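You operate a simulated robot arm through the tools that you are given. There is no shell and no other tool. Be economical: measure what you need, move in short steps, check, and stop when the job is done.

Carry out the task below with a simulated two-armed robot. There is one attempt and no reset: what you move stays moved.

JOB
Leak test housing one and set its status switch as the lamp shows.
Fine: green PASS, red REDO; red cap in the cover, gate one shut, lever at HOLD, press TEST; vent it after.

Only the result counts: the job must be done as asked and must still hold three seconds after the hand-in. Knocking over, shifting, dropping, spilling or breaking anything else fails it. A push-on lid holds only when it is set on centred and level and pressed home; a screw cap is set on level and turned clockwise until tight.

ROBOT AND FRAMES
Two 7-joint arms with two-finger grippers on one trunk, on a base that drives. Base frame: it is fixed to the floor where the robot stands at the start and does not move with it; the origin is under the middle of the robot, x ahead of it, y to its left, z up; the surface under the hand at the start is at about z = 760. Lengths are in mm, angles in degrees, forces in N, time in s.
The left shoulder is at the start at [24, 213, 1281], the right one opposite. With the tool pointing down near the work surface each hand reaches from about 100 to 700 mm from the robot's upright axis, wherever it stands, measured 20 degrees to its own side. Places, roughly: bolt (2x2x4 cm) [500, -100, 1100]; checker drain valve [700, 100, 800]; checker vent lever [400, -300, 800]; checker zero button [500, 0, 800]; dowels of housing one [700, -800, 1200]; dowels of housing two [700, -1400, 1200]; driver direction switch [700, -200, 1100]; driver torque knob [700, -100, 1100]; hole five of housing one [800, -1000, 1200]; hole five of housing two [800, -1600, 1200]; hole four of housing one [900, -900, 1200]; hole four of housing two [900, -1500, 1200]; hole one of housing one [500, -700, 1200]; hole one of housing two [500, -1400, 1200]; hole six of housing one [600, -1000, 1200]; hole six of housing two [600, -1600, 1200]. Payload 2.2 kg a hand.
The TCP of each hand is the grasp point between the finger pads, 19 mm short of the fingertips. In the tool frame z runs along the fingers and y along their closing line. The gripper opens to 116 mm. The gripper's body begins 70 mm behind the TCP.
Orientation is that of the tool frame in the base frame, as [roll, pitch, yaw] about the fixed x, y, z axes, in that order (R = Rz(yaw) Ry(pitch) Rx(roll)). With the fingers straight down and closing along the base's y, the tool's x points along the base's -x, its y along +y and its z along -z.

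CONTROLS
- The arms move only by the tool jog_arm. It takes "left_motion", "right_motion" or both (then of equal length, played together; a hand with none holds still); each is a list of rows, each a list of 3 entries, a list of its own where there are three numbers: the shift along the tool's x, y, z in mm, then the turn, a rotation vector about the tool's x, y, z in degrees, then the opening, from 0 (shut) to 1 (fully open). In form: [[[dx, dy, dz], [rx, ry, rz], gripper], ...]. A call has 1 to 8 rows; each row is the pose to reach, as a shift and turn from the pose commanded when the call began, along the tool's axes at that moment. Each row takes 0.2 s and may step no farther than 50 mm and 8.6 degrees from the row before; otherwise, or with a gripper value out of range, the whole call is refused. Where a pose cannot be reached the arm comes as near as it can. A force on the tool above 90 N (or 10 N above the force at the start of the call, whichever is more), or a blocked arm, ends the call early, and 0.2 s more pass. Each finger halts on what it meets, pressing with about 34 N; the grip force reading is that of the motor and also rises with nothing between the fingers. The clock runs only during rows and for 0.2 s after the last one: add rows that repeat a pose to give the fingers time. It gives the time, the measured TCP pose, the force on the tool (base axes), the opening and the grip force at its end, in the units of the frame above (readings bear some noise), with the torque about the TCP (base axes, N m) and any sound that the robot's microphone picked up.
- Cameras (640 x 400 px; columns grow to the right, rows downward): "scene" is now at [112.3, -44.9, 1472.1]; the picture's right is [-0.51, -0.86, -0.00], its down [-0.35, 0.21, -0.91] and it looks along [0.79, -0.46, -0.41] (base axes); focal length 214 px, centre (320, 200). "left" rides on the left gripper at [69, 15, -97] in its tool frame; the picture's right is [-0.21, 0.98, 0.00], its down [-0.76, -0.17, -0.63] and it looks along [-0.62, -0.14, 0.77] (tool axes); focal length 251 px, centre (320, 200). "right" rides on the right gripper at [69, -15, -97] in its tool frame; the picture's right is [0.21, 0.98, 0.00], its down [-0.76, 0.17, -0.63] and it looks along [-0.62, 0.14, 0.77] (tool axes); focal length 251 px, centre (320, 200). There is no depth. A picture from a camera that has moved, and an enlarged one, comes with that camera's place and axes in the base frame and with its lens. The place of the scene camera against the robot may be out by one fixed shift of up to 18 mm in any direction.
- snapshot(camera): a new picture of that camera. It takes no simulated time.
- slide_trunk(by): slides the trunk up (or, below 0, down) by that many mm; the arms and the scene camera ride with it, the base frame stays. It gives what a move gives, with no picture.
- roll_base(legs): drives the robot by 1 to 6 legs, each [ahead, left, turn to the left] in mm, mm and degrees, along the robot's own axes; the way and the turn of a leg run together, so that a leg with both is an arc; at most 1500 mm and 180 degrees a leg. The arms and the cameras ride along, it lands a little off, and it stops where it bumps. It gives what a move gives.
- pan_tilt(pan, tilt): turns the head with the scene camera to pan (to the left, within 80 degrees either way) and tilt (down, from -29 to 69), counted from straight ahead of the robot. It gives what a move gives.
- close_up(camera, box): a new picture of the part [left, top, right, bottom] of that camera's present view, enlarged. It takes no simulated time.
- close_job(): hands the job in; it is judged then, once.

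Go step by step. Nothing tells you exact positions but the pictures and the camera data: compare them with the known pose of the tool, close in by small moves and look again before you grip or let go. The budget is 120 turns and 108 pictures, counting those below and the enlarged ones. Unless the task says otherwise, let go and move clear before handing in.

The tools are called after "Call:" as name(argument=value, ...) on one line, values as JSON. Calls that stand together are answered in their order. jog_arm: Moves the arms, as the interface text tells. Its arguments: {"type":"object","properties":{"left_motion":{"type":"array","items":{"type":"array"}},"right_motion":{"type":"array","items":{"type":"array"}}},"required":[]} The other tools are called the same way: slide_trunk (by) slides the trunk up or down; roll_base (legs) drives the base; pan_tilt (pan, tilt) turns the head that bears the scene camera; snapshot (camera) takes a picture; close_up (camera, box) takes an enlarged picture of a part of a camera's view; close_job () hands the job in.

At the start:

```text
time: 0.0
left_tool_pos: [325.7, -35.5, 1438.4]
left_tcp_rot: [179.9, -0.1, 179.9]
left_ft_force: [0.0, 0.0, -0.4]
left_wrist_torque: [-0.01, -0.01, -0.02]
left_grip_width: 115.8
left_gripper_force: 0.2
right_tool_pos: [365.5, -401.9, 998.7]
right_tcp_rot: [180.0, -0.1, 180.0]
right_ft_force: [-0.1, -0.1, 0.2]
right_wrist_torque: [-0.01, -0.01, 0.02]
right_grip_width: 116.0
right_gripper_force: 0.0
trunk travel left (down, up): [-425.0, 65.0]
robot x, y, heading: [-5.5, 2.0, -0.4]
head pan, tilt: [-30.5, 23.9]
```

scene: 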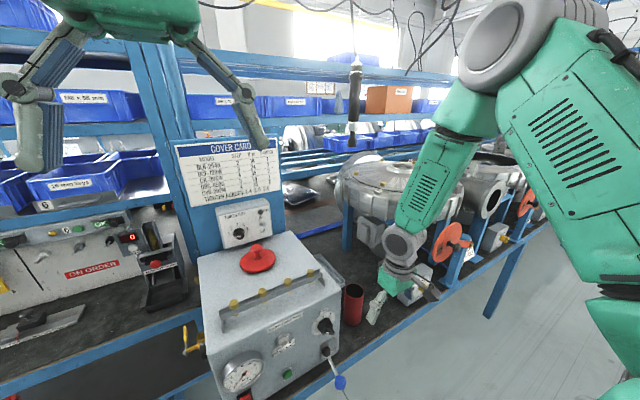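
right: 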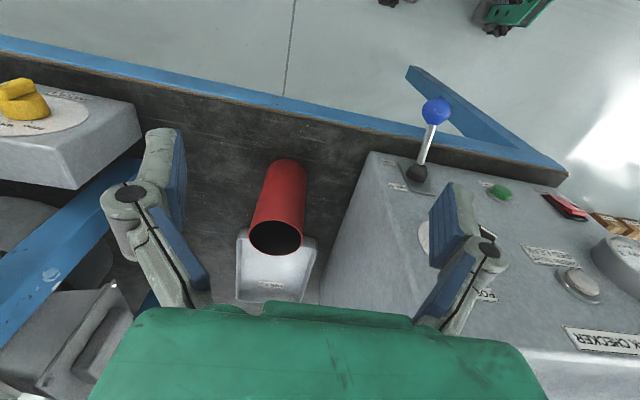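
left: 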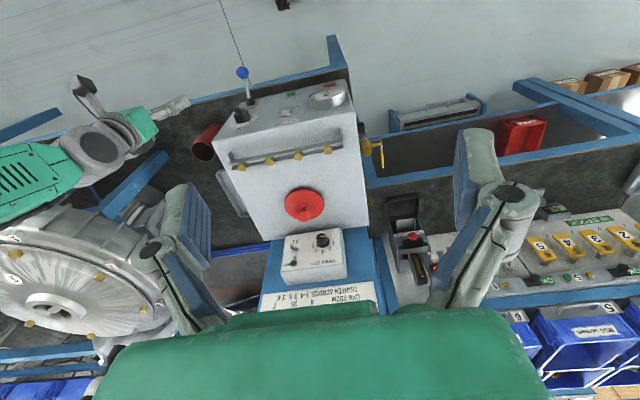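

I see the leak checker in front with a red cap on its top, a vent lever with a blue ball, and the housings to the right. I'll look closer at the details first.

Call:
close_up(camera="scene", box=[170, 230, 410, 400])

Call:
close_up(camera="scene", box=[320, 120, 560, 300])

Call:
close_up(camera="left", box=[180, 60, 400, 200])

Call:
close_up(camera="right", box=[340, 60, 640, 360])

```text
2.35 times, centred on (290, 315) of scene
camera zoom: at [112.3, -44.9, 1472.1], right [-0.51, -0.86, 0.0], down [-0.35, 0.21, -0.91], along [0.79, -0.46, -0.41], focal length 505 px, centre (391, -71)
```

zoom: 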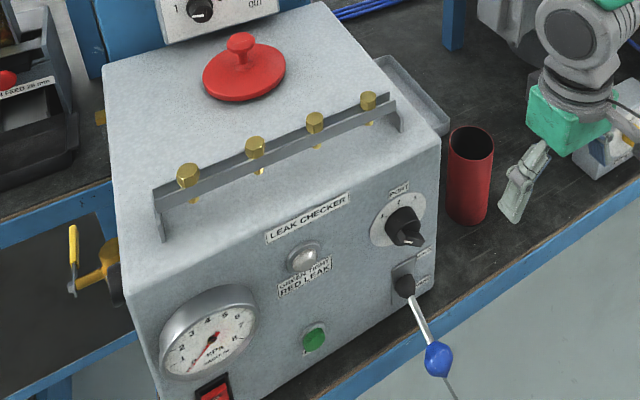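

```text
2.22 times, centred on (440, 210) of scene
camera zoom: at [112.3, -44.9, 1472.1], right [-0.51, -0.86, 0.0], down [-0.35, 0.21, -0.91], along [0.79, -0.46, -0.41], focal length 477 px, centre (53, 178)
```

zoom: 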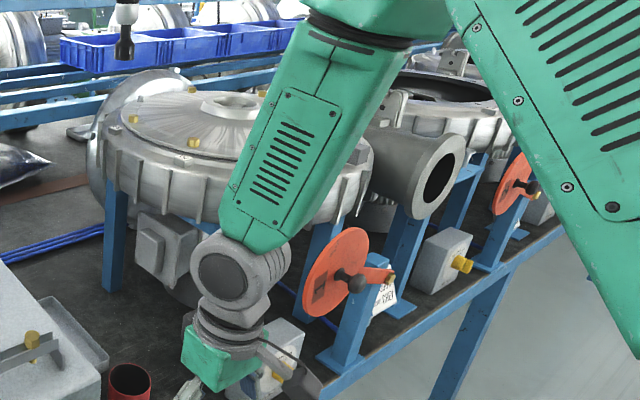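

```text
2.86 times, centred on (290, 130) of left
camera zoom: at [257.1, -19.5, 1536.2], right [0.22, 0.98, 0.0], down [0.76, -0.17, 0.63], along [0.62, -0.14, -0.77], focal length 718 px, centre (406, 400)
```

zoom: 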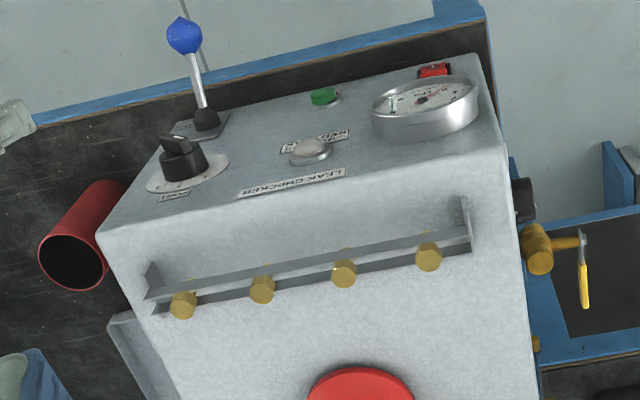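

```text
1.33 times, centred on (490, 210) of right
camera zoom: at [296.5, -416.8, 1095.3], right [-0.21, 0.98, 0.0], down [0.76, 0.17, 0.63], along [0.62, 0.14, -0.78], focal length 335 px, centre (93, 187)
```

zoom: 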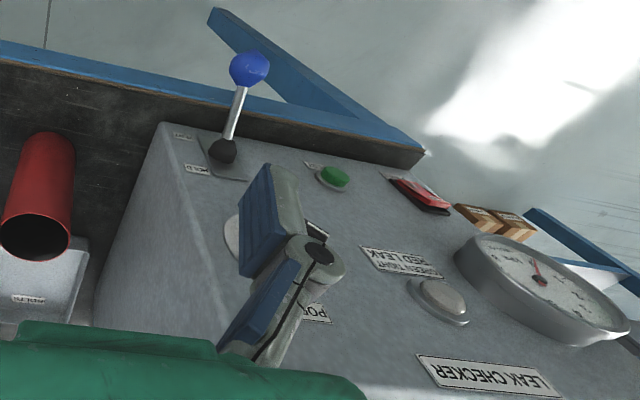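

I'll read the cards and look at the housings.

Call:
close_up(camera="scene", box=[170, 135, 290, 250])

Call:
pan_tilt(pan=-62, tilt=20)

Call:
snapshot(camera="scene")

```text
3.48 times, centred on (230, 192) of scene
camera zoom: at [112.3, -44.9, 1472.1], right [-0.51, -0.86, 0.0], down [-0.35, 0.21, -0.91], along [0.79, -0.46, -0.41], focal length 746 px, centre (633, 226)
```

zoom: 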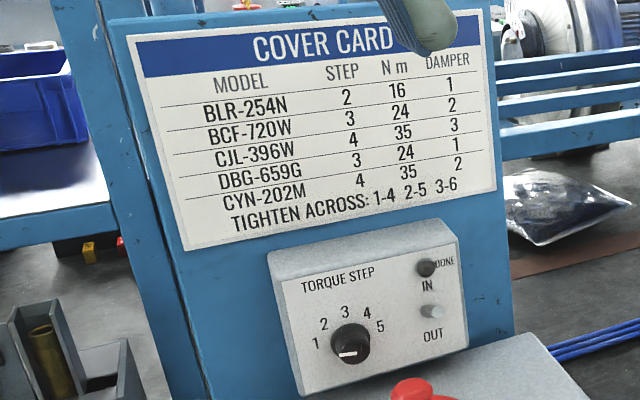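

```text
time: 1.0
left_tool_pos: [324.0, -34.2, 1440.2]
left_tcp_rot: [-179.9, 0.2, 179.9]
left_ft_force: [0.3, -0.1, 0.0]
left_wrist_torque: [-0.01, 0.03, -0.03]
left_grip_width: 116.1
left_gripper_force: 0.0
right_tool_pos: [362.9, -401.2, 999.8]
right_tcp_rot: [-180.0, 0.2, 180.0]
right_ft_force: [0.3, -0.5, -0.2]
right_wrist_torque: [0.02, -0.03, 0.0]
right_grip_width: 116.0
right_gripper_force: 0.0
trunk travel left (down, up): [-425.0, 65.0]
robot x, y, heading: [1.6, 0.6, -0.1]
head pan, tilt: [-62.0, 20.0]
```

```text
99 pictures are left
camera scene: at [76.3, -80.1, 1478.5], right [-0.88, -0.47, 0.0], down [-0.16, 0.3, -0.94], along [0.44, -0.83, -0.35], focal length 214 px, centre (320, 200)
```

scene: 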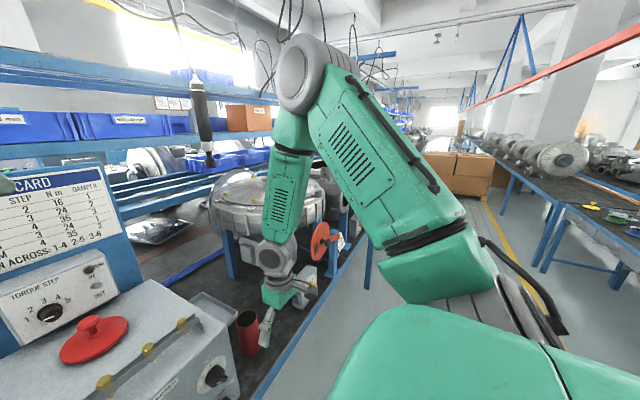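

The cap sits on the checker at about (580, -128, 1110). I'll zoom on the port knob, lever labels, drain valve and the housing.

Call:
close_up(camera="left", box=[215, 85, 295, 135])

Call:
close_up(camera="left", box=[270, 75, 400, 230])

Call:
close_up(camera="left", box=[0, 190, 200, 350])

Call:
close_up(camera="right", box=[0, 60, 200, 200])

Call:
close_up(camera="scene", box=[200, 150, 370, 330])

```text
8.00 times, centred on (255, 110) of left
camera zoom: at [253.6, -17.8, 1536.9], right [0.22, 0.98, 0.0], down [0.76, -0.17, 0.63], along [0.62, -0.14, -0.77], focal length 2012 px, centre (840, 920)
```

zoom: 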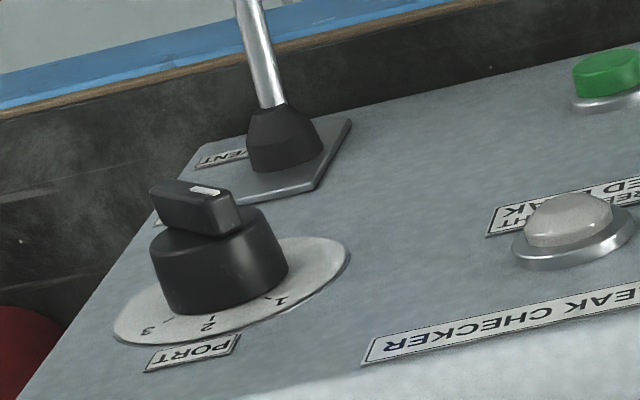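

```text
2.58 times, centred on (335, 152) of left
camera zoom: at [253.6, -17.8, 1536.9], right [0.22, 0.98, 0.0], down [0.76, -0.17, 0.63], along [0.62, -0.14, -0.77], focal length 649 px, centre (281, 323)
```

zoom: 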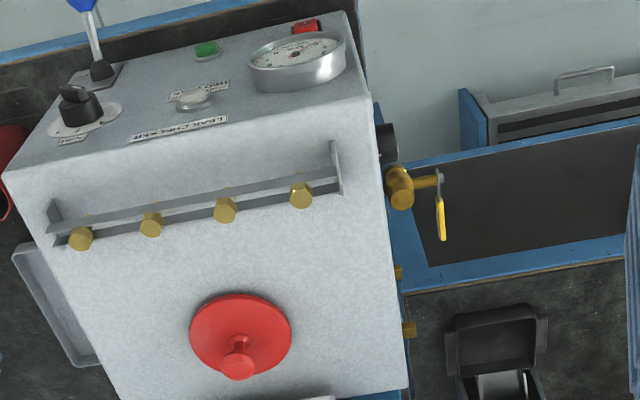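

```text
2.50 times, centred on (100, 270) of left
camera zoom: at [253.6, -17.8, 1536.9], right [0.22, 0.98, 0.0], down [0.76, -0.17, 0.63], along [0.62, -0.14, -0.77], focal length 629 px, centre (870, 25)
```

zoom: 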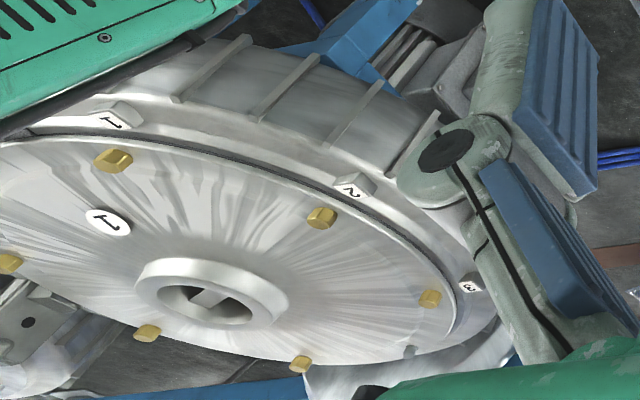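

```text
2.86 times, centred on (100, 130) of right
camera zoom: at [294.0, -415.6, 1096.5], right [-0.21, 0.98, 0.0], down [0.76, 0.17, 0.63], along [0.62, 0.14, -0.77], focal length 718 px, centre (949, 400)
```

zoom: 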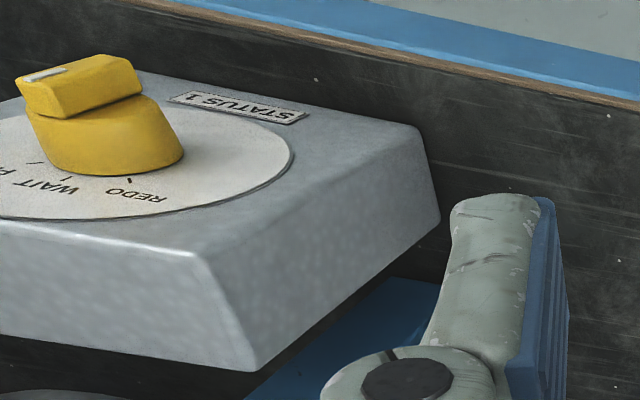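

```text
2.22 times, centred on (285, 240) of scene
camera zoom: at [76.3, -80.1, 1478.5], right [-0.88, -0.47, 0.0], down [-0.16, 0.3, -0.94], along [0.44, -0.83, -0.35], focal length 477 px, centre (398, 111)
```

zoom: 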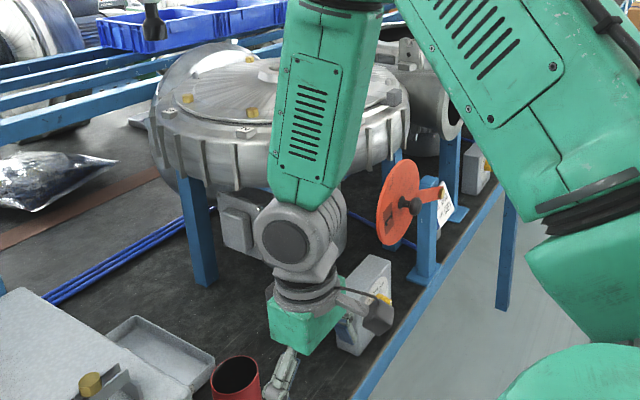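

Port knob (1/2/3), lever (VENT near the robot), lamp, green TEST button and the STATUS 1 knob are found. I raise the right hand to get an unobstructed look at the checker face.

Call:
jog_arm(right_motion=[[[15, 18, -38], [0, 0, 0], 1], [[30, 35, -76], [0, 0, 0], 1], [[46, 53, -113], [0, 0, 0], 1], [[63, 71, -150], [0, 0, 0], 1]])

Call:
snapshot(camera="right")

Call:
pan_tilt(pan=-30, tilt=50)

Call:
snapshot(camera="scene")

```text
time: 2.0
left_tool_pos: [322.2, -33.7, 1439.5]
left_tcp_rot: [-179.9, 0.2, 179.9]
left_ft_force: [0.3, 0.3, 0.6]
left_wrist_torque: [-0.04, 0.02, 0.02]
left_grip_width: 115.8
left_gripper_force: 0.0
right_tool_pos: [294.6, -332.8, 1144.5]
right_tcp_rot: [-179.8, -1.0, 180.0]
right_ft_force: [-0.9, -0.3, 0.1]
right_wrist_torque: [-0.06, 0.0, 0.0]
right_grip_width: 116.0
right_gripper_force: 0.0
right hand out of reach, approached as far as the arm can: row 4
trunk travel left (down, up): [-425.0, 65.0]
robot x, y, heading: [-2.7, 2.8, -0.1]
head pan, tilt: [-62.0, 20.0]
```

```text
93 pictures are left
camera right: at [227.8, -347.1, 1242.4], right [-0.21, 0.98, 0.0], down [0.77, 0.17, 0.62], along [0.6, 0.13, -0.79], focal length 251 px, centre (320, 200)
```

right: 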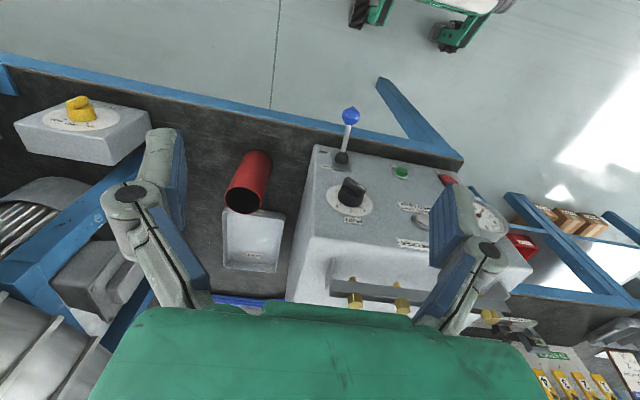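

```text
time: 2.9
left_tool_pos: [324.3, -33.7, 1439.5]
left_tcp_rot: [-179.9, 0.1, -180.0]
left_ft_force: [-0.2, -0.4, 0.5]
left_wrist_torque: [0.0, -0.01, 0.04]
left_grip_width: 116.1
left_gripper_force: 0.1
right_tool_pos: [296.8, -333.3, 1141.8]
right_tcp_rot: [-179.9, -1.2, 180.0]
right_ft_force: [0.1, 0.3, 0.0]
right_wrist_torque: [0.0, -0.02, -0.02]
right_grip_width: 116.0
right_gripper_force: 0.1
trunk travel left (down, up): [-425.0, 65.0]
robot x, y, heading: [1.0, -0.9, -0.2]
head pan, tilt: [-30.0, 50.0]
```

```text
92 pictures are left
camera scene: at [98.8, -35.1, 1433.0], right [-0.5, -0.87, 0.0], down [-0.66, 0.38, -0.64], along [0.55, -0.32, -0.77], focal length 214 px, centre (320, 200)
```

scene: 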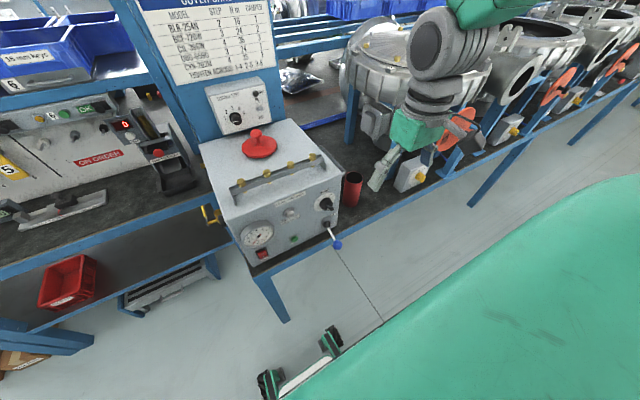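

Call:
close_up(camera="scene", box=[220, 175, 360, 265])

Call:
close_up(camera="right", box=[310, 100, 430, 260])

Call:
close_up(camera="right", box=[10, 80, 160, 180])

Call:
close_up(camera="scene", box=[340, 60, 600, 220])

```text
4.44 times, centred on (290, 220) of scene
camera zoom: at [98.8, -35.1, 1433.0], right [-0.5, -0.87, 0.0], down [-0.66, 0.38, -0.64], along [0.55, -0.32, -0.77], focal length 953 px, centre (453, 111)
```

zoom: 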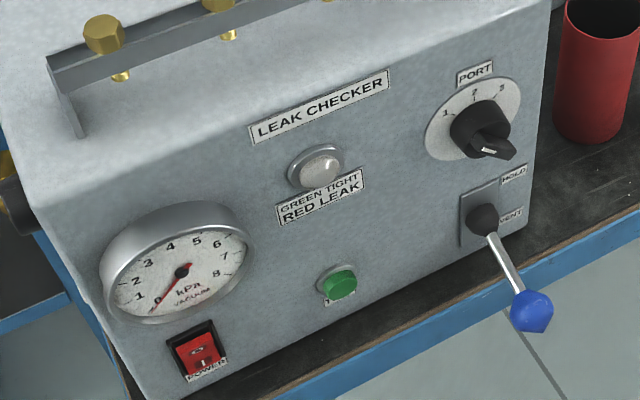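

```text
2.50 times, centred on (370, 180) of right
camera zoom: at [230.7, -347.4, 1241.3], right [-0.21, 0.98, 0.0], down [0.77, 0.17, 0.62], along [0.6, 0.13, -0.79], focal length 629 px, centre (195, 250)
```

zoom: 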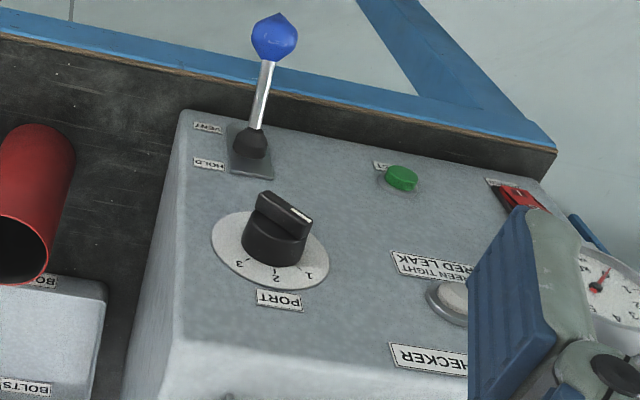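

```text
4.00 times, centred on (85, 130) of right
camera zoom: at [230.7, -347.4, 1241.3], right [-0.21, 0.98, 0.0], down [0.77, 0.17, 0.62], along [0.6, 0.13, -0.79], focal length 1006 px, centre (1260, 480)
```

zoom: 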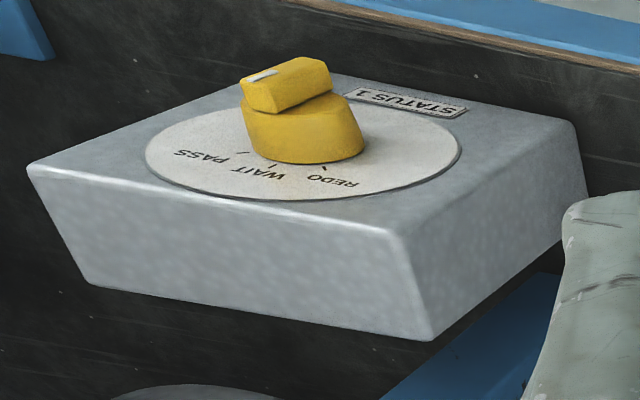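

```text
2.46 times, centred on (470, 140) of scene
camera zoom: at [98.8, -35.1, 1433.0], right [-0.5, -0.87, 0.0], down [-0.66, 0.38, -0.64], along [0.55, -0.32, -0.77], focal length 528 px, centre (-49, 348)
```

zoom: 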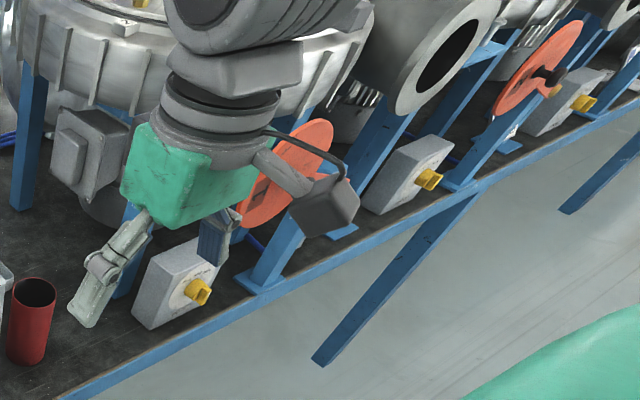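

The port is on 1, the power looks on, and the lever is at VENT. I'll fetch the red cap first: move the left arm aside and bring the right hand above the cap to triangulate it.

Call:
jog_arm(left_motion=[[[0, 25, 0], [0, 0, 0], 1], [[0, 60, 0], [0, 0, 0], 1], [[0, 100, 0], [0, 0, 0], 1], [[0, 140, 0], [0, 0, 0], 1], [[0, 180, 0], [0, 0, 0], 1], [[0, 200, 0], [0, 0, 0], 1], [[0, 200, 0], [0, 0, 0], 1], [[0, 200, 0], [0, 0, 0], 1]], right_motion=[[[-28, 23, -19], [0, 0, 0], 1], [[-57, 47, -38], [0, 0, 0], 1], [[-86, 71, -57], [0, 0, 0], 1], [[-115, 95, -75], [0, 0, 0], 1], [[-144, 119, -94], [0, 0, 0], 1], [[-172, 143, -112], [0, 0, 0], 1], [[-201, 167, -131], [0, 0, 0], 1], [[-230, 190, -150], [0, 0, 0], 1]])

Call:
snapshot(camera="right")

Call:
snapshot(camera="left")

```text
time: 4.7
left_tool_pos: [326.9, 161.3, 1441.0]
left_tcp_rot: [-179.9, 0.0, 180.0]
left_ft_force: [0.1, -0.2, -1.0]
left_wrist_torque: [0.02, 0.03, 0.02]
left_grip_width: 115.7
left_gripper_force: 0.0
right_tool_pos: [531.9, -143.0, 1299.3]
right_tcp_rot: [179.9, 0.0, 179.9]
right_ft_force: [0.1, 0.3, -0.2]
right_wrist_torque: [0.02, 0.03, -0.03]
right_grip_width: 115.8
right_gripper_force: 0.0
trunk travel left (down, up): [-425.0, 65.0]
robot x, y, heading: [1.4, 1.2, -0.0]
head pan, tilt: [-30.0, 50.0]
```

```text
87 pictures are left
camera right: at [463.2, -157.0, 1396.7], right [-0.21, 0.98, 0.0], down [0.76, 0.16, 0.63], along [0.62, 0.14, -0.78], focal length 251 px, centre (320, 200)
```

right: 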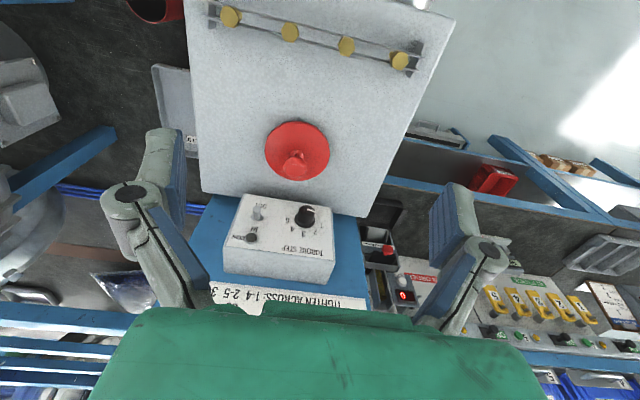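

```text
86 pictures are left
camera left: at [258.1, 177.8, 1538.7], right [0.22, 0.98, 0.0], down [0.76, -0.17, 0.63], along [0.62, -0.14, -0.77], focal length 251 px, centre (320, 200)
```

left: 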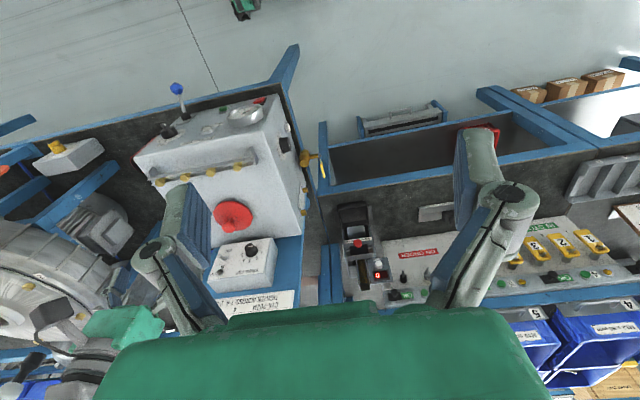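

Triangulation puts the cap's knob top near (662, -152, 1080), disc around z 1027. I move above it and look again.

Call:
jog_arm(right_motion=[[[-33, -2, 30], [0, 0, 0], 1], [[-65, -5, 60], [0, 0, 0], 1], [[-98, -7, 90], [0, 0, 0], 1], [[-128, -9, 125], [0, 0, 0], 0.8], [[-128, -9, 125], [0, 0, 0], 0.6]])

Call:
snapshot(camera="right")

Call:
close_up(camera="left", box=[130, 150, 330, 310])

```text
time: 5.9
left_tool_pos: [323.5, 162.8, 1442.0]
left_tcp_rot: [179.9, 0.1, 179.9]
left_ft_force: [-0.1, -0.3, 0.0]
left_wrist_torque: [-0.01, 0.0, 0.01]
left_grip_width: 116.1
left_gripper_force: 0.1
right_tool_pos: [655.5, -151.1, 1178.6]
right_tcp_rot: [179.9, 0.2, -180.0]
right_ft_force: [0.8, -0.3, 1.1]
right_wrist_torque: [0.02, 0.01, -0.03]
right_grip_width: 69.4
right_gripper_force: 0.1
trunk travel left (down, up): [-425.0, 65.0]
robot x, y, heading: [-2.9, 2.3, -0.1]
head pan, tilt: [-30.0, 50.0]
```

```text
85 pictures are left
camera right: at [586.6, -165.9, 1275.2], right [-0.21, 0.98, 0.0], down [0.76, 0.17, 0.63], along [0.62, 0.14, -0.77], focal length 251 px, centre (320, 200)
```

right: 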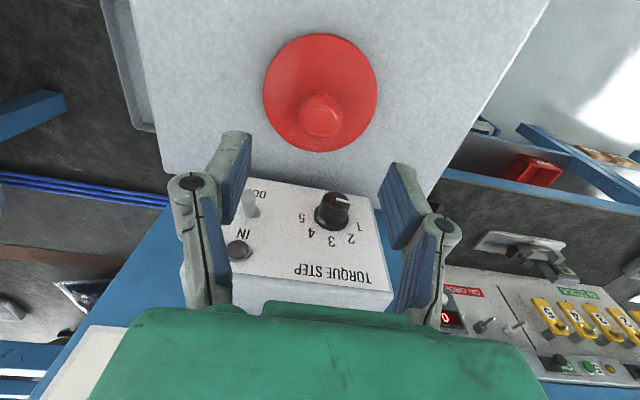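

```text
2.50 times, centred on (230, 230) of left
camera zoom: at [254.8, 179.1, 1539.4], right [0.22, 0.98, 0.0], down [0.75, -0.17, 0.63], along [0.62, -0.14, -0.77], focal length 629 px, centre (545, 125)
```

zoom: 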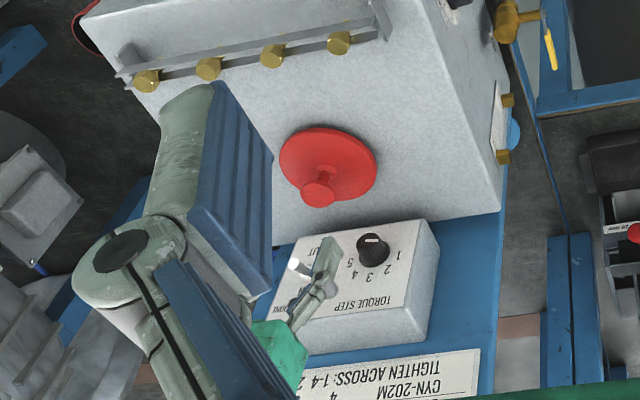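

The knob top is refined to about (666, -150, 1073). I go down around it, then close.

Call:
jog_arm(right_motion=[[[-10, 1, 30], [0, 0, 0], 0.6], [[-10, 1, 60], [0, 0, 0], 0.6], [[-10, 1, 90], [0, 0, 0], 0.6], [[-10, 1, 115], [0, 0, 0], 0.6], [[-10, 1, 115], [0, 0, 0], 0.6]])

Call:
snapshot(camera="right")

Call:
close_up(camera="left", box=[150, 170, 310, 290])

```text
time: 7.1
left_tool_pos: [323.5, 165.6, 1442.2]
left_tcp_rot: [-179.7, 0.3, 179.9]
left_ft_force: [-0.2, -0.1, 0.1]
left_wrist_torque: [0.03, 0.02, -0.03]
left_grip_width: 116.2
left_gripper_force: 0.1
right_tool_pos: [668.1, -148.4, 1066.1]
right_tcp_rot: [-179.9, 0.5, 180.0]
right_ft_force: [4.5, -3.2, 19.1]
right_wrist_torque: [-0.35, 0.06, 0.05]
right_grip_width: 71.2
right_gripper_force: 0.0
trunk travel left (down, up): [-425.0, 65.0]
robot x, y, heading: [-0.5, -1.5, 0.1]
head pan, tilt: [-30.0, 50.0]
```

```text
83 pictures are left
camera right: at [598.6, -161.1, 1162.2], right [-0.21, 0.98, 0.0], down [0.75, 0.17, 0.64], along [0.62, 0.13, -0.77], focal length 251 px, centre (320, 200)
```

right: 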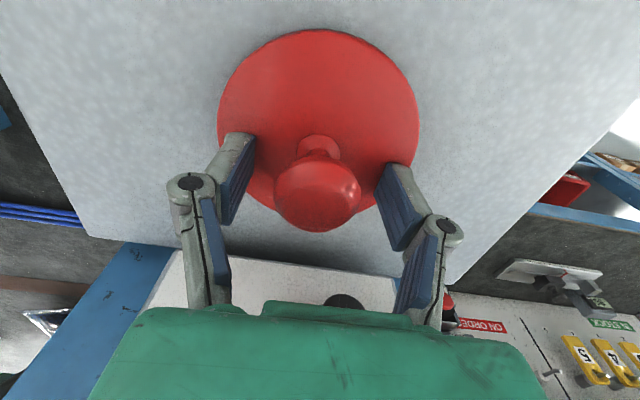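

```text
3.33 times, centred on (230, 230) of left
camera zoom: at [253.7, 183.6, 1539.5], right [0.22, 0.98, 0.0], down [0.75, -0.16, 0.64], along [0.62, -0.14, -0.77], focal length 838 px, centre (620, 100)
```

zoom: 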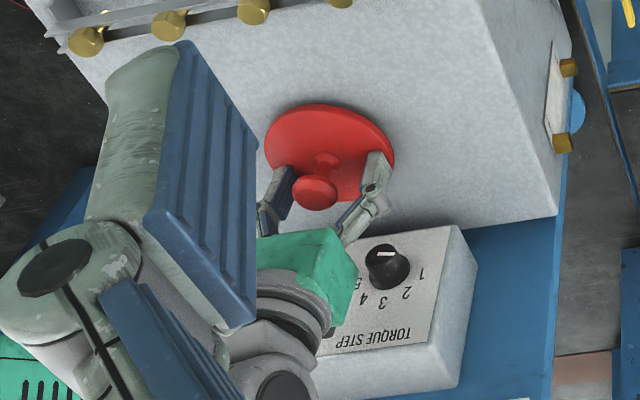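

Fingers straddle the knob with the tips just touching the disc. I raise 5 mm and close.

Call:
jog_arm(right_motion=[[[0, 0, -6], [0, 0, 0], 0.6], [[0, 0, -6], [0, 0, 0], 0.4], [[0, 0, -6], [0, 0, 0], 0.2], [[0, 0, -6], [0, 0, 0], 0], [[0, 0, -6], [0, 0, 0], 0]])

Call:
snapshot(camera="right")

```text
time: 8.3
left_tool_pos: [327.3, 166.7, 1441.5]
left_tcp_rot: [-179.8, 0.1, 179.9]
left_ft_force: [0.4, -0.4, 0.4]
left_wrist_torque: [0.0, 0.01, 0.01]
left_grip_width: 116.0
left_gripper_force: 0.0
right_tool_pos: [668.0, -146.2, 1066.7]
right_tcp_rot: [-180.0, -0.1, 179.9]
right_ft_force: [0.5, -1.2, -0.1]
right_wrist_torque: [0.02, 0.01, 0.01]
right_grip_width: 26.2
right_gripper_force: 34.4
trunk travel left (down, up): [-425.0, 65.0]
robot x, y, heading: [-2.4, -3.3, -0.0]
head pan, tilt: [-30.0, 50.0]
```

```text
81 pictures are left
camera right: at [599.7, -161.4, 1163.6], right [-0.21, 0.98, 0.0], down [0.76, 0.17, 0.63], along [0.62, 0.13, -0.78], focal length 251 px, centre (320, 200)
```

right: 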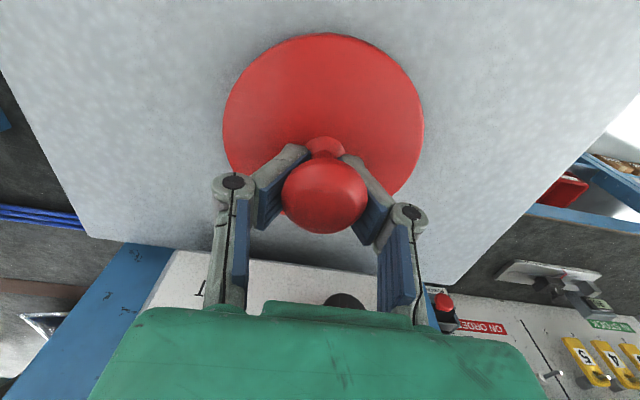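

Gripped at 26 mm. I lift straight up to see the cap clear.

Call:
jog_arm(right_motion=[[[0, 0, -20], [0, 0, 0], 0], [[0, 0, -50], [0, 0, 0], 0], [[0, 0, -90], [0, 0, 0], 0], [[0, 0, -130], [0, 0, 0], 0], [[0, 0, -170], [0, 0, 0], 0], [[0, 0, -200], [0, 0, 0], 0], [[0, 0, -230], [0, 0, 0], 0]])

Call:
snapshot(camera="right")

Call:
snapshot(camera="scene")

```text
time: 9.9
left_tool_pos: [324.7, 166.9, 1440.8]
left_tcp_rot: [-179.8, 0.1, 179.9]
left_ft_force: [0.3, 0.3, 0.0]
left_wrist_torque: [0.0, 0.0, -0.03]
left_grip_width: 116.0
left_gripper_force: 0.1
right_tool_pos: [668.5, -143.4, 1296.1]
right_tcp_rot: [-179.8, 0.0, 180.0]
right_ft_force: [0.0, -0.4, -0.7]
right_wrist_torque: [0.01, -0.03, 0.02]
right_grip_width: 25.7
right_gripper_force: 34.1
trunk travel left (down, up): [-425.0, 65.0]
robot x, y, heading: [-0.7, -0.1, -0.1]
head pan, tilt: [-30.0, 50.0]
```

```text
80 pictures are left
camera right: at [600.2, -158.5, 1392.1], right [-0.21, 0.98, 0.0], down [0.76, 0.17, 0.63], along [0.62, 0.13, -0.78], focal length 251 px, centre (320, 200)
```

right: 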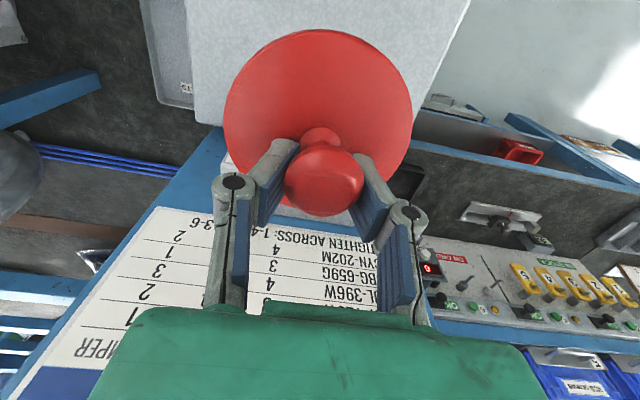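

```text
79 pictures are left
camera scene: at [100.3, -31.9, 1432.9], right [-0.5, -0.87, 0.0], down [-0.67, 0.38, -0.64], along [0.55, -0.32, -0.77], focal length 214 px, centre (320, 200)
```

scene: 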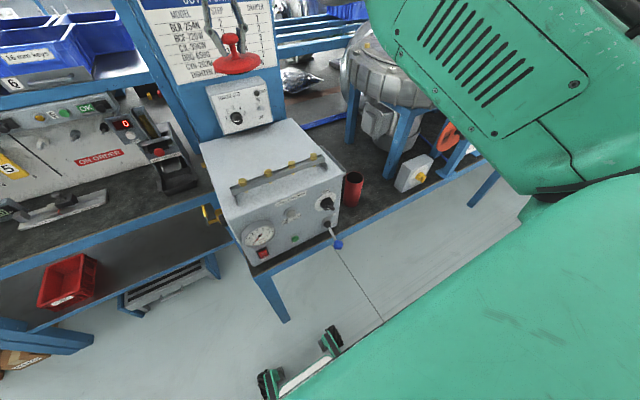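

The cap hangs level in the grip. I retract it to a carry pose away from the hanging driver before driving right.

Call:
jog_arm(right_motion=[[[36, -17, -8], [0, 0, 0], 0], [[72, -34, -16], [0, 0, 0], 0], [[108, -51, -24], [0, 0, 0], 0], [[144, -68, -34], [0, 0, 0], 0], [[180, -85, -34], [0, 0, 0], 0], [[216, -102, -34], [0, 0, 0], 0], [[252, -120, -34], [0, 0, 0], 0], [[288, -137, -34], [0, 0, 0], 0]])

Call:
pan_tilt(pan=-70, tilt=40)

Call:
snapshot(camera="scene")

Call:
snapshot(camera="right")

```text
time: 11.7
left_tool_pos: [324.7, 153.2, 1442.1]
left_tcp_rot: [179.7, 0.2, 180.0]
left_ft_force: [0.6, 0.2, 0.0]
left_wrist_torque: [0.05, 0.01, -0.02]
left_grip_width: 116.0
left_gripper_force: 0.0
right_tool_pos: [379.2, -291.1, 1328.5]
right_tcp_rot: [179.7, 0.2, -180.0]
right_ft_force: [-0.2, -0.8, -1.5]
right_wrist_torque: [0.06, -0.05, 0.01]
right_grip_width: 25.7
right_gripper_force: 34.4
trunk travel left (down, up): [-425.0, 65.0]
robot x, y, heading: [-1.1, 0.3, -0.1]
head pan, tilt: [-30.0, 50.0]
```

```text
time: 12.8
left_tool_pos: [325.1, 155.1, 1442.7]
left_tcp_rot: [179.8, 0.1, 180.0]
left_ft_force: [-0.3, -0.6, -0.8]
left_wrist_torque: [0.02, 0.01, 0.03]
left_grip_width: 115.9
left_gripper_force: 0.1
right_tool_pos: [380.9, -288.6, 1329.6]
right_tcp_rot: [179.6, 0.0, -180.0]
right_ft_force: [-0.3, 0.5, -1.0]
right_wrist_torque: [-0.01, -0.04, 0.02]
right_grip_width: 25.4
right_gripper_force: 33.5
trunk travel left (down, up): [-425.0, 65.0]
robot x, y, heading: [-1.8, 0.4, 0.1]
head pan, tilt: [-70.0, 40.0]
```

```text
78 pictures are left
camera scene: at [60.8, -86.9, 1446.6], right [-0.94, -0.34, 0.0], down [-0.22, 0.61, -0.76], along [0.26, -0.71, -0.65], focal length 214 px, centre (320, 200)
```

scene: 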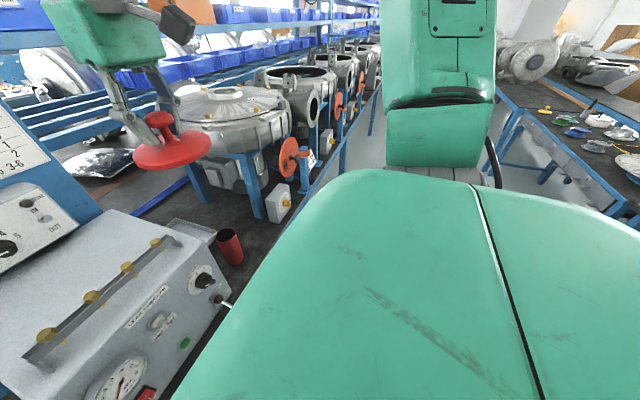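

```text
77 pictures are left
camera right: at [311.6, -304.1, 1426.3], right [-0.21, 0.98, 0.01], down [0.76, 0.16, 0.63], along [0.62, 0.14, -0.77], focal length 251 px, centre (320, 200)
```

right: 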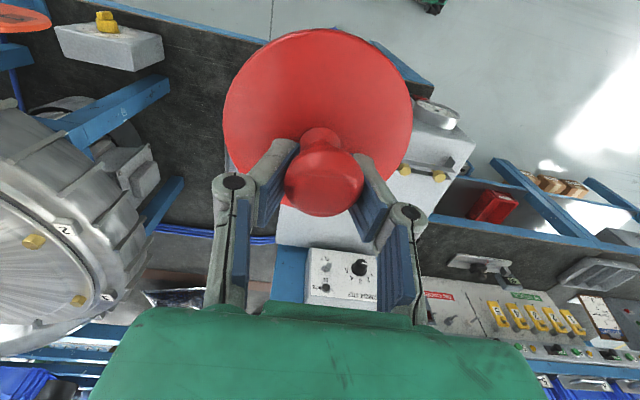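

I drive right about 550 mm toward housing one.

Call:
roll_base(legs=[[0, -550, 0]])

Call:
snapshot(camera="right")

Call:
pan_tilt(pan=-20, tilt=45)

Call:
snapshot(camera="scene")

Call:
snapshot(camera="left")

```text
time: 16.0
left_tool_pos: [324.3, -347.5, 1436.9]
left_tcp_rot: [-178.1, 0.1, 179.3]
left_ft_force: [0.3, 1.2, 0.6]
left_wrist_torque: [-0.13, -0.01, 0.0]
left_grip_width: 116.1
left_gripper_force: 0.0
right_tool_pos: [372.1, -797.2, 1338.5]
right_tcp_rot: [-178.2, 0.1, 179.3]
right_ft_force: [0.2, 0.9, -0.3]
right_wrist_torque: [-0.14, -0.02, -0.01]
right_grip_width: 25.2
right_gripper_force: 34.2
trunk travel left (down, up): [-425.0, 65.0]
robot x, y, heading: [-5.5, -546.6, -0.7]
head pan, tilt: [-70.0, 40.0]
```

```text
76 pictures are left
camera right: at [303.8, -807.5, 1435.6], right [-0.2, 0.98, -0.03], down [0.76, 0.18, 0.63], along [0.62, 0.1, -0.78], focal length 251 px, centre (320, 200)
```

right: 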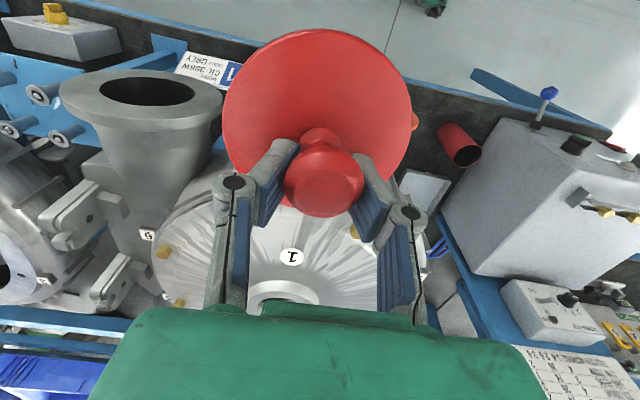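

```text
time: 17.2
left_tool_pos: [320.9, -409.2, 1443.7]
left_tcp_rot: [179.5, 0.2, 179.1]
left_ft_force: [0.1, -0.4, -0.2]
left_wrist_torque: [0.07, -0.01, 0.03]
left_grip_width: 116.0
left_gripper_force: 0.1
right_tool_pos: [369.7, -853.9, 1327.7]
right_tcp_rot: [179.4, 0.0, 179.2]
right_ft_force: [0.2, 0.0, -2.1]
right_wrist_torque: [0.04, 0.0, 0.0]
right_grip_width: 25.2
right_gripper_force: 34.4
trunk travel left (down, up): [-425.0, 65.0]
robot x, y, heading: [-5.5, -552.2, -0.7]
head pan, tilt: [-20.0, 45.0]
```

```text
75 pictures are left
camera scene: at [103.9, -574.0, 1440.0], right [-0.35, -0.93, 0.0], down [-0.66, 0.25, -0.71], along [0.66, -0.25, -0.71], focal length 214 px, centre (320, 200)
```

scene: 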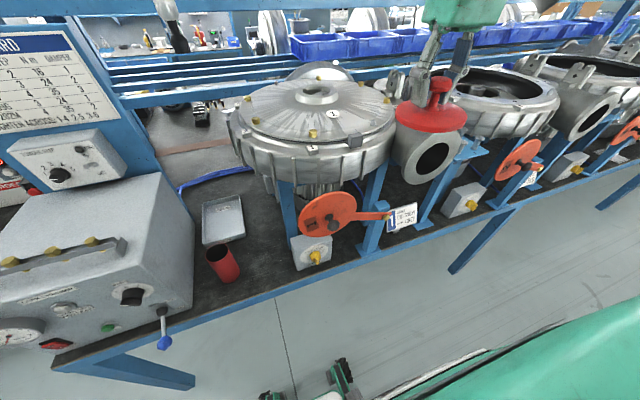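

```text
74 pictures are left
camera left: at [251.2, -392.6, 1541.4], right [0.23, 0.97, 0.01], down [0.75, -0.18, 0.63], along [0.62, -0.14, -0.77], focal length 251 px, centre (320, 200)
```

left: 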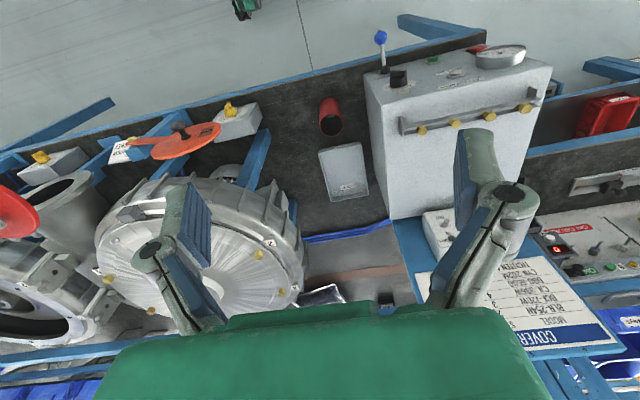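

I have a good view of housing one; I zoom on the gate, status switch and cover.

Call:
close_up(camera="scene", box=[280, 170, 430, 275])

Call:
close_up(camera="scene", box=[220, 60, 420, 190])

Call:
close_up(camera="left", box=[90, 90, 280, 200])

Call:
close_up(camera="left", box=[340, 20, 560, 140])

```text
3.81 times, centred on (355, 222) of scene
camera zoom: at [103.9, -574.0, 1440.0], right [-0.35, -0.93, 0.0], down [-0.66, 0.25, -0.71], along [0.66, -0.25, -0.71], focal length 817 px, centre (187, 114)
```

zoom: 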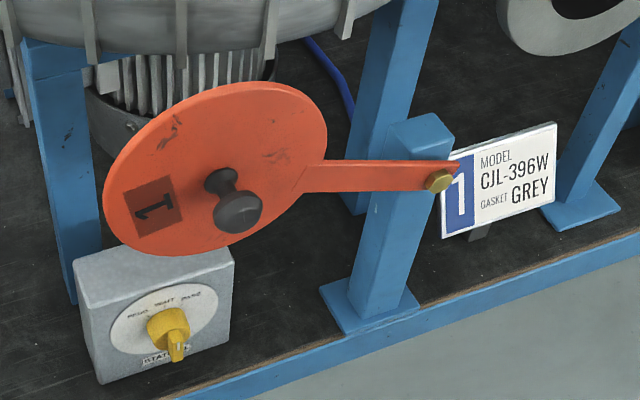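

```text
3.08 times, centred on (320, 125) of scene
camera zoom: at [103.9, -574.0, 1440.0], right [-0.35, -0.93, 0.0], down [-0.66, 0.25, -0.71], along [0.66, -0.25, -0.71], focal length 660 px, centre (320, 431)
```

zoom: 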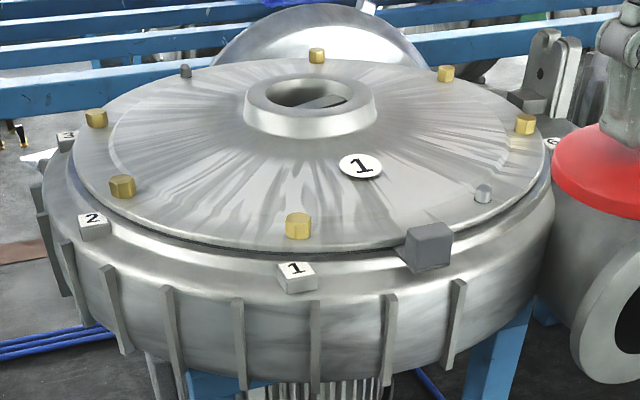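

```text
3.37 times, centred on (185, 145) of left
camera zoom: at [251.2, -392.6, 1541.4], right [0.23, 0.97, 0.01], down [0.75, -0.18, 0.63], along [0.62, -0.14, -0.77], focal length 847 px, centre (775, 385)
```

zoom: 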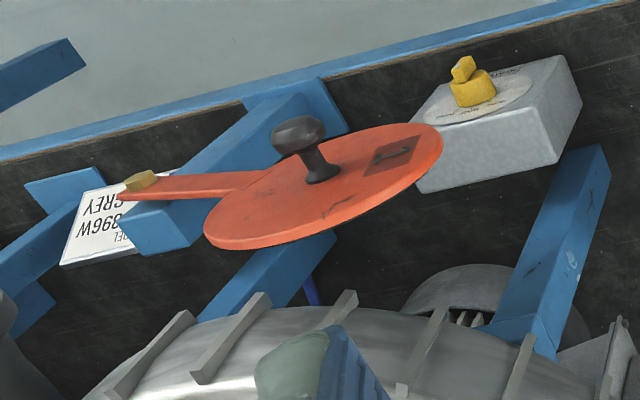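

```text
2.91 times, centred on (450, 80) of left
camera zoom: at [251.2, -392.6, 1541.4], right [0.23, 0.97, 0.01], down [0.75, -0.18, 0.63], along [0.62, -0.14, -0.77], focal length 731 px, centre (-58, 549)
```

zoom: 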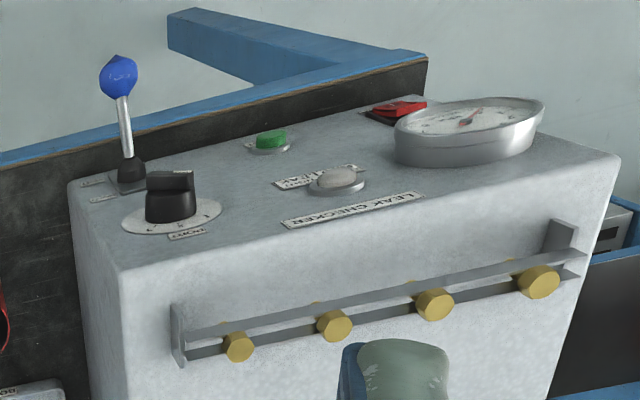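

Housing one's cover hole is near (714, -797, 1222); the gate disc swings on a pivot post to cover the outlet to its right. I roll ahead 80 mm for reach.

Call:
roll_base(legs=[[80, -30, 0.7]])

Call:
jog_arm(right_motion=[[[0, 0, -20], [0, 0, 0], 0], [[0, 0, -40], [0, 0, 0], 0], [[0, 0, -40], [0, 0, 0], 0]])

Call:
snapshot(camera="scene")

Call:
snapshot(camera="left")

```text
time: 18.3
left_tool_pos: [397.5, -452.9, 1446.4]
left_tcp_rot: [178.8, 0.5, 179.7]
left_ft_force: [-0.6, -2.0, -0.5]
left_wrist_torque: [0.1, -0.06, -0.03]
left_grip_width: 115.8
left_gripper_force: 0.1
right_tool_pos: [451.3, -896.7, 1326.0]
right_tcp_rot: [178.6, 0.3, 179.9]
right_ft_force: [-0.6, -1.0, -1.6]
right_wrist_torque: [0.11, -0.05, -0.03]
right_grip_width: 25.3
right_gripper_force: 34.1
trunk travel left (down, up): [-425.0, 65.0]
robot x, y, heading: [78.5, -583.5, 0.1]
head pan, tilt: [-20.0, 45.0]
```

```text
time: 19.3
left_tool_pos: [399.3, -443.8, 1443.2]
left_tcp_rot: [179.4, 0.4, 179.7]
left_ft_force: [-0.3, -0.9, -0.5]
left_wrist_torque: [0.04, 0.0, 0.03]
left_grip_width: 116.0
left_gripper_force: 0.1
right_tool_pos: [452.2, -888.0, 1369.7]
right_tcp_rot: [179.2, 0.1, 179.5]
right_ft_force: [-0.5, 0.4, -1.2]
right_wrist_torque: [0.03, -0.04, -0.01]
right_grip_width: 25.1
right_gripper_force: 33.7
trunk travel left (down, up): [-425.0, 65.0]
robot x, y, heading: [78.7, -591.8, -0.1]
head pan, tilt: [-20.0, 45.0]
stopped in row 3 (right hand): the arm was blocked; the commanded pose is now the measured one
```

```text
69 pictures are left
camera scene: at [186.6, -644.8, 1438.9], right [-0.35, -0.94, -0.02], down [-0.67, 0.26, -0.7], along [0.66, -0.23, -0.71], focal length 214 px, centre (320, 200)
```

scene: 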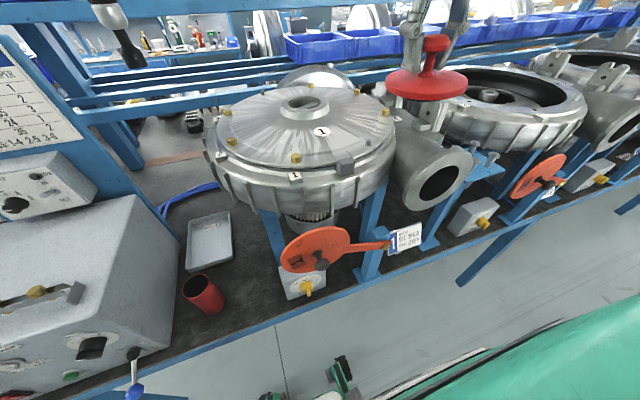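

```text
68 pictures are left
camera left: at [329.6, -428.0, 1541.2], right [0.22, 0.98, 0.01], down [0.75, -0.18, 0.64], along [0.62, -0.13, -0.77], focal length 251 px, centre (320, 200)
```

left: 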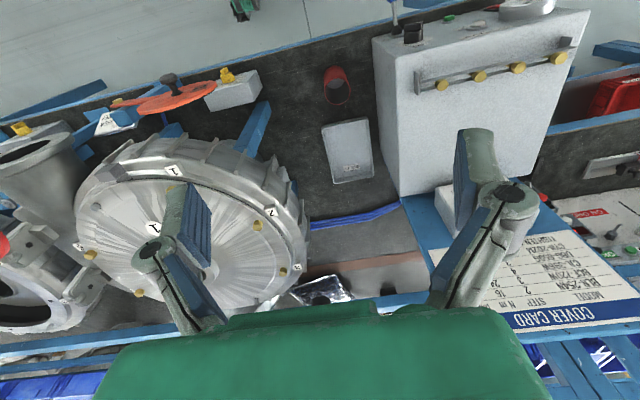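

I close the left gripper to clear its view of the cover, and shift the right hand toward the hole, offset to one side.

Call:
jog_arm(left_motion=[[[0, 0, 0], [0, 0, 0], 0.6], [[0, 0, 0], [0, 0, 0], 0.2], [[0, 0, 0], [0, 0, 0], 0], [[0, 0, 0], [0, 0, 0], 0]], right_motion=[[[-40, 0, 0], [0, 0, 0], 0], [[-80, 10, 0], [0, 0, 0], 0], [[-120, 20, 0], [0, 0, 0], 0], [[-140, 20, 0], [0, 0, 0], 0]])

Call:
snapshot(camera="left")

Call:
snapshot(camera="right")

```text
time: 20.3
left_tool_pos: [401.4, -428.9, 1442.2]
left_tcp_rot: [-180.0, 0.4, 179.7]
left_ft_force: [-0.5, 0.7, -0.2]
left_wrist_torque: [0.0, 0.03, 0.01]
left_grip_width: 0.1
left_gripper_force: 28.8
right_tool_pos: [593.4, -856.1, 1369.7]
right_tcp_rot: [179.7, 0.2, 179.7]
right_ft_force: [0.2, -0.4, -2.0]
right_wrist_torque: [0.04, 0.02, 0.01]
right_grip_width: 25.2
right_gripper_force: 33.9
trunk travel left (down, up): [-425.0, 65.0]
robot x, y, heading: [80.1, -590.2, -0.3]
head pan, tilt: [-20.0, 45.0]
```

```text
67 pictures are left
camera left: at [331.0, -412.4, 1539.5], right [0.22, 0.98, 0.0], down [0.75, -0.17, 0.64], along [0.62, -0.14, -0.77], focal length 251 px, centre (320, 200)
```

left: 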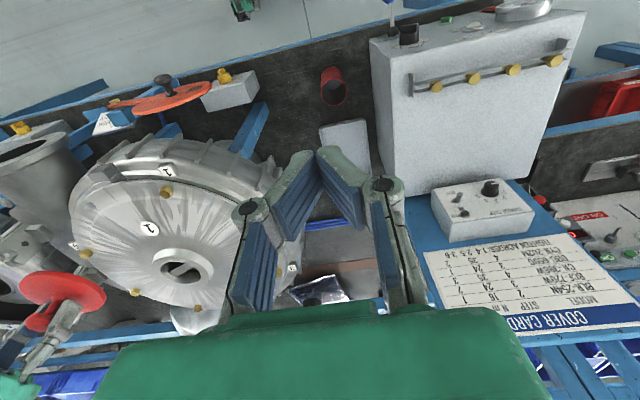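

```text
66 pictures are left
camera right: at [523.9, -870.6, 1467.4], right [-0.21, 0.98, 0.0], down [0.76, 0.16, 0.63], along [0.62, 0.14, -0.77], focal length 251 px, centre (320, 200)
```

right: 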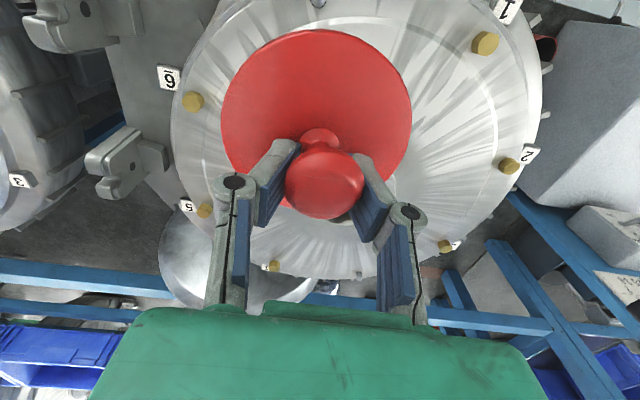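

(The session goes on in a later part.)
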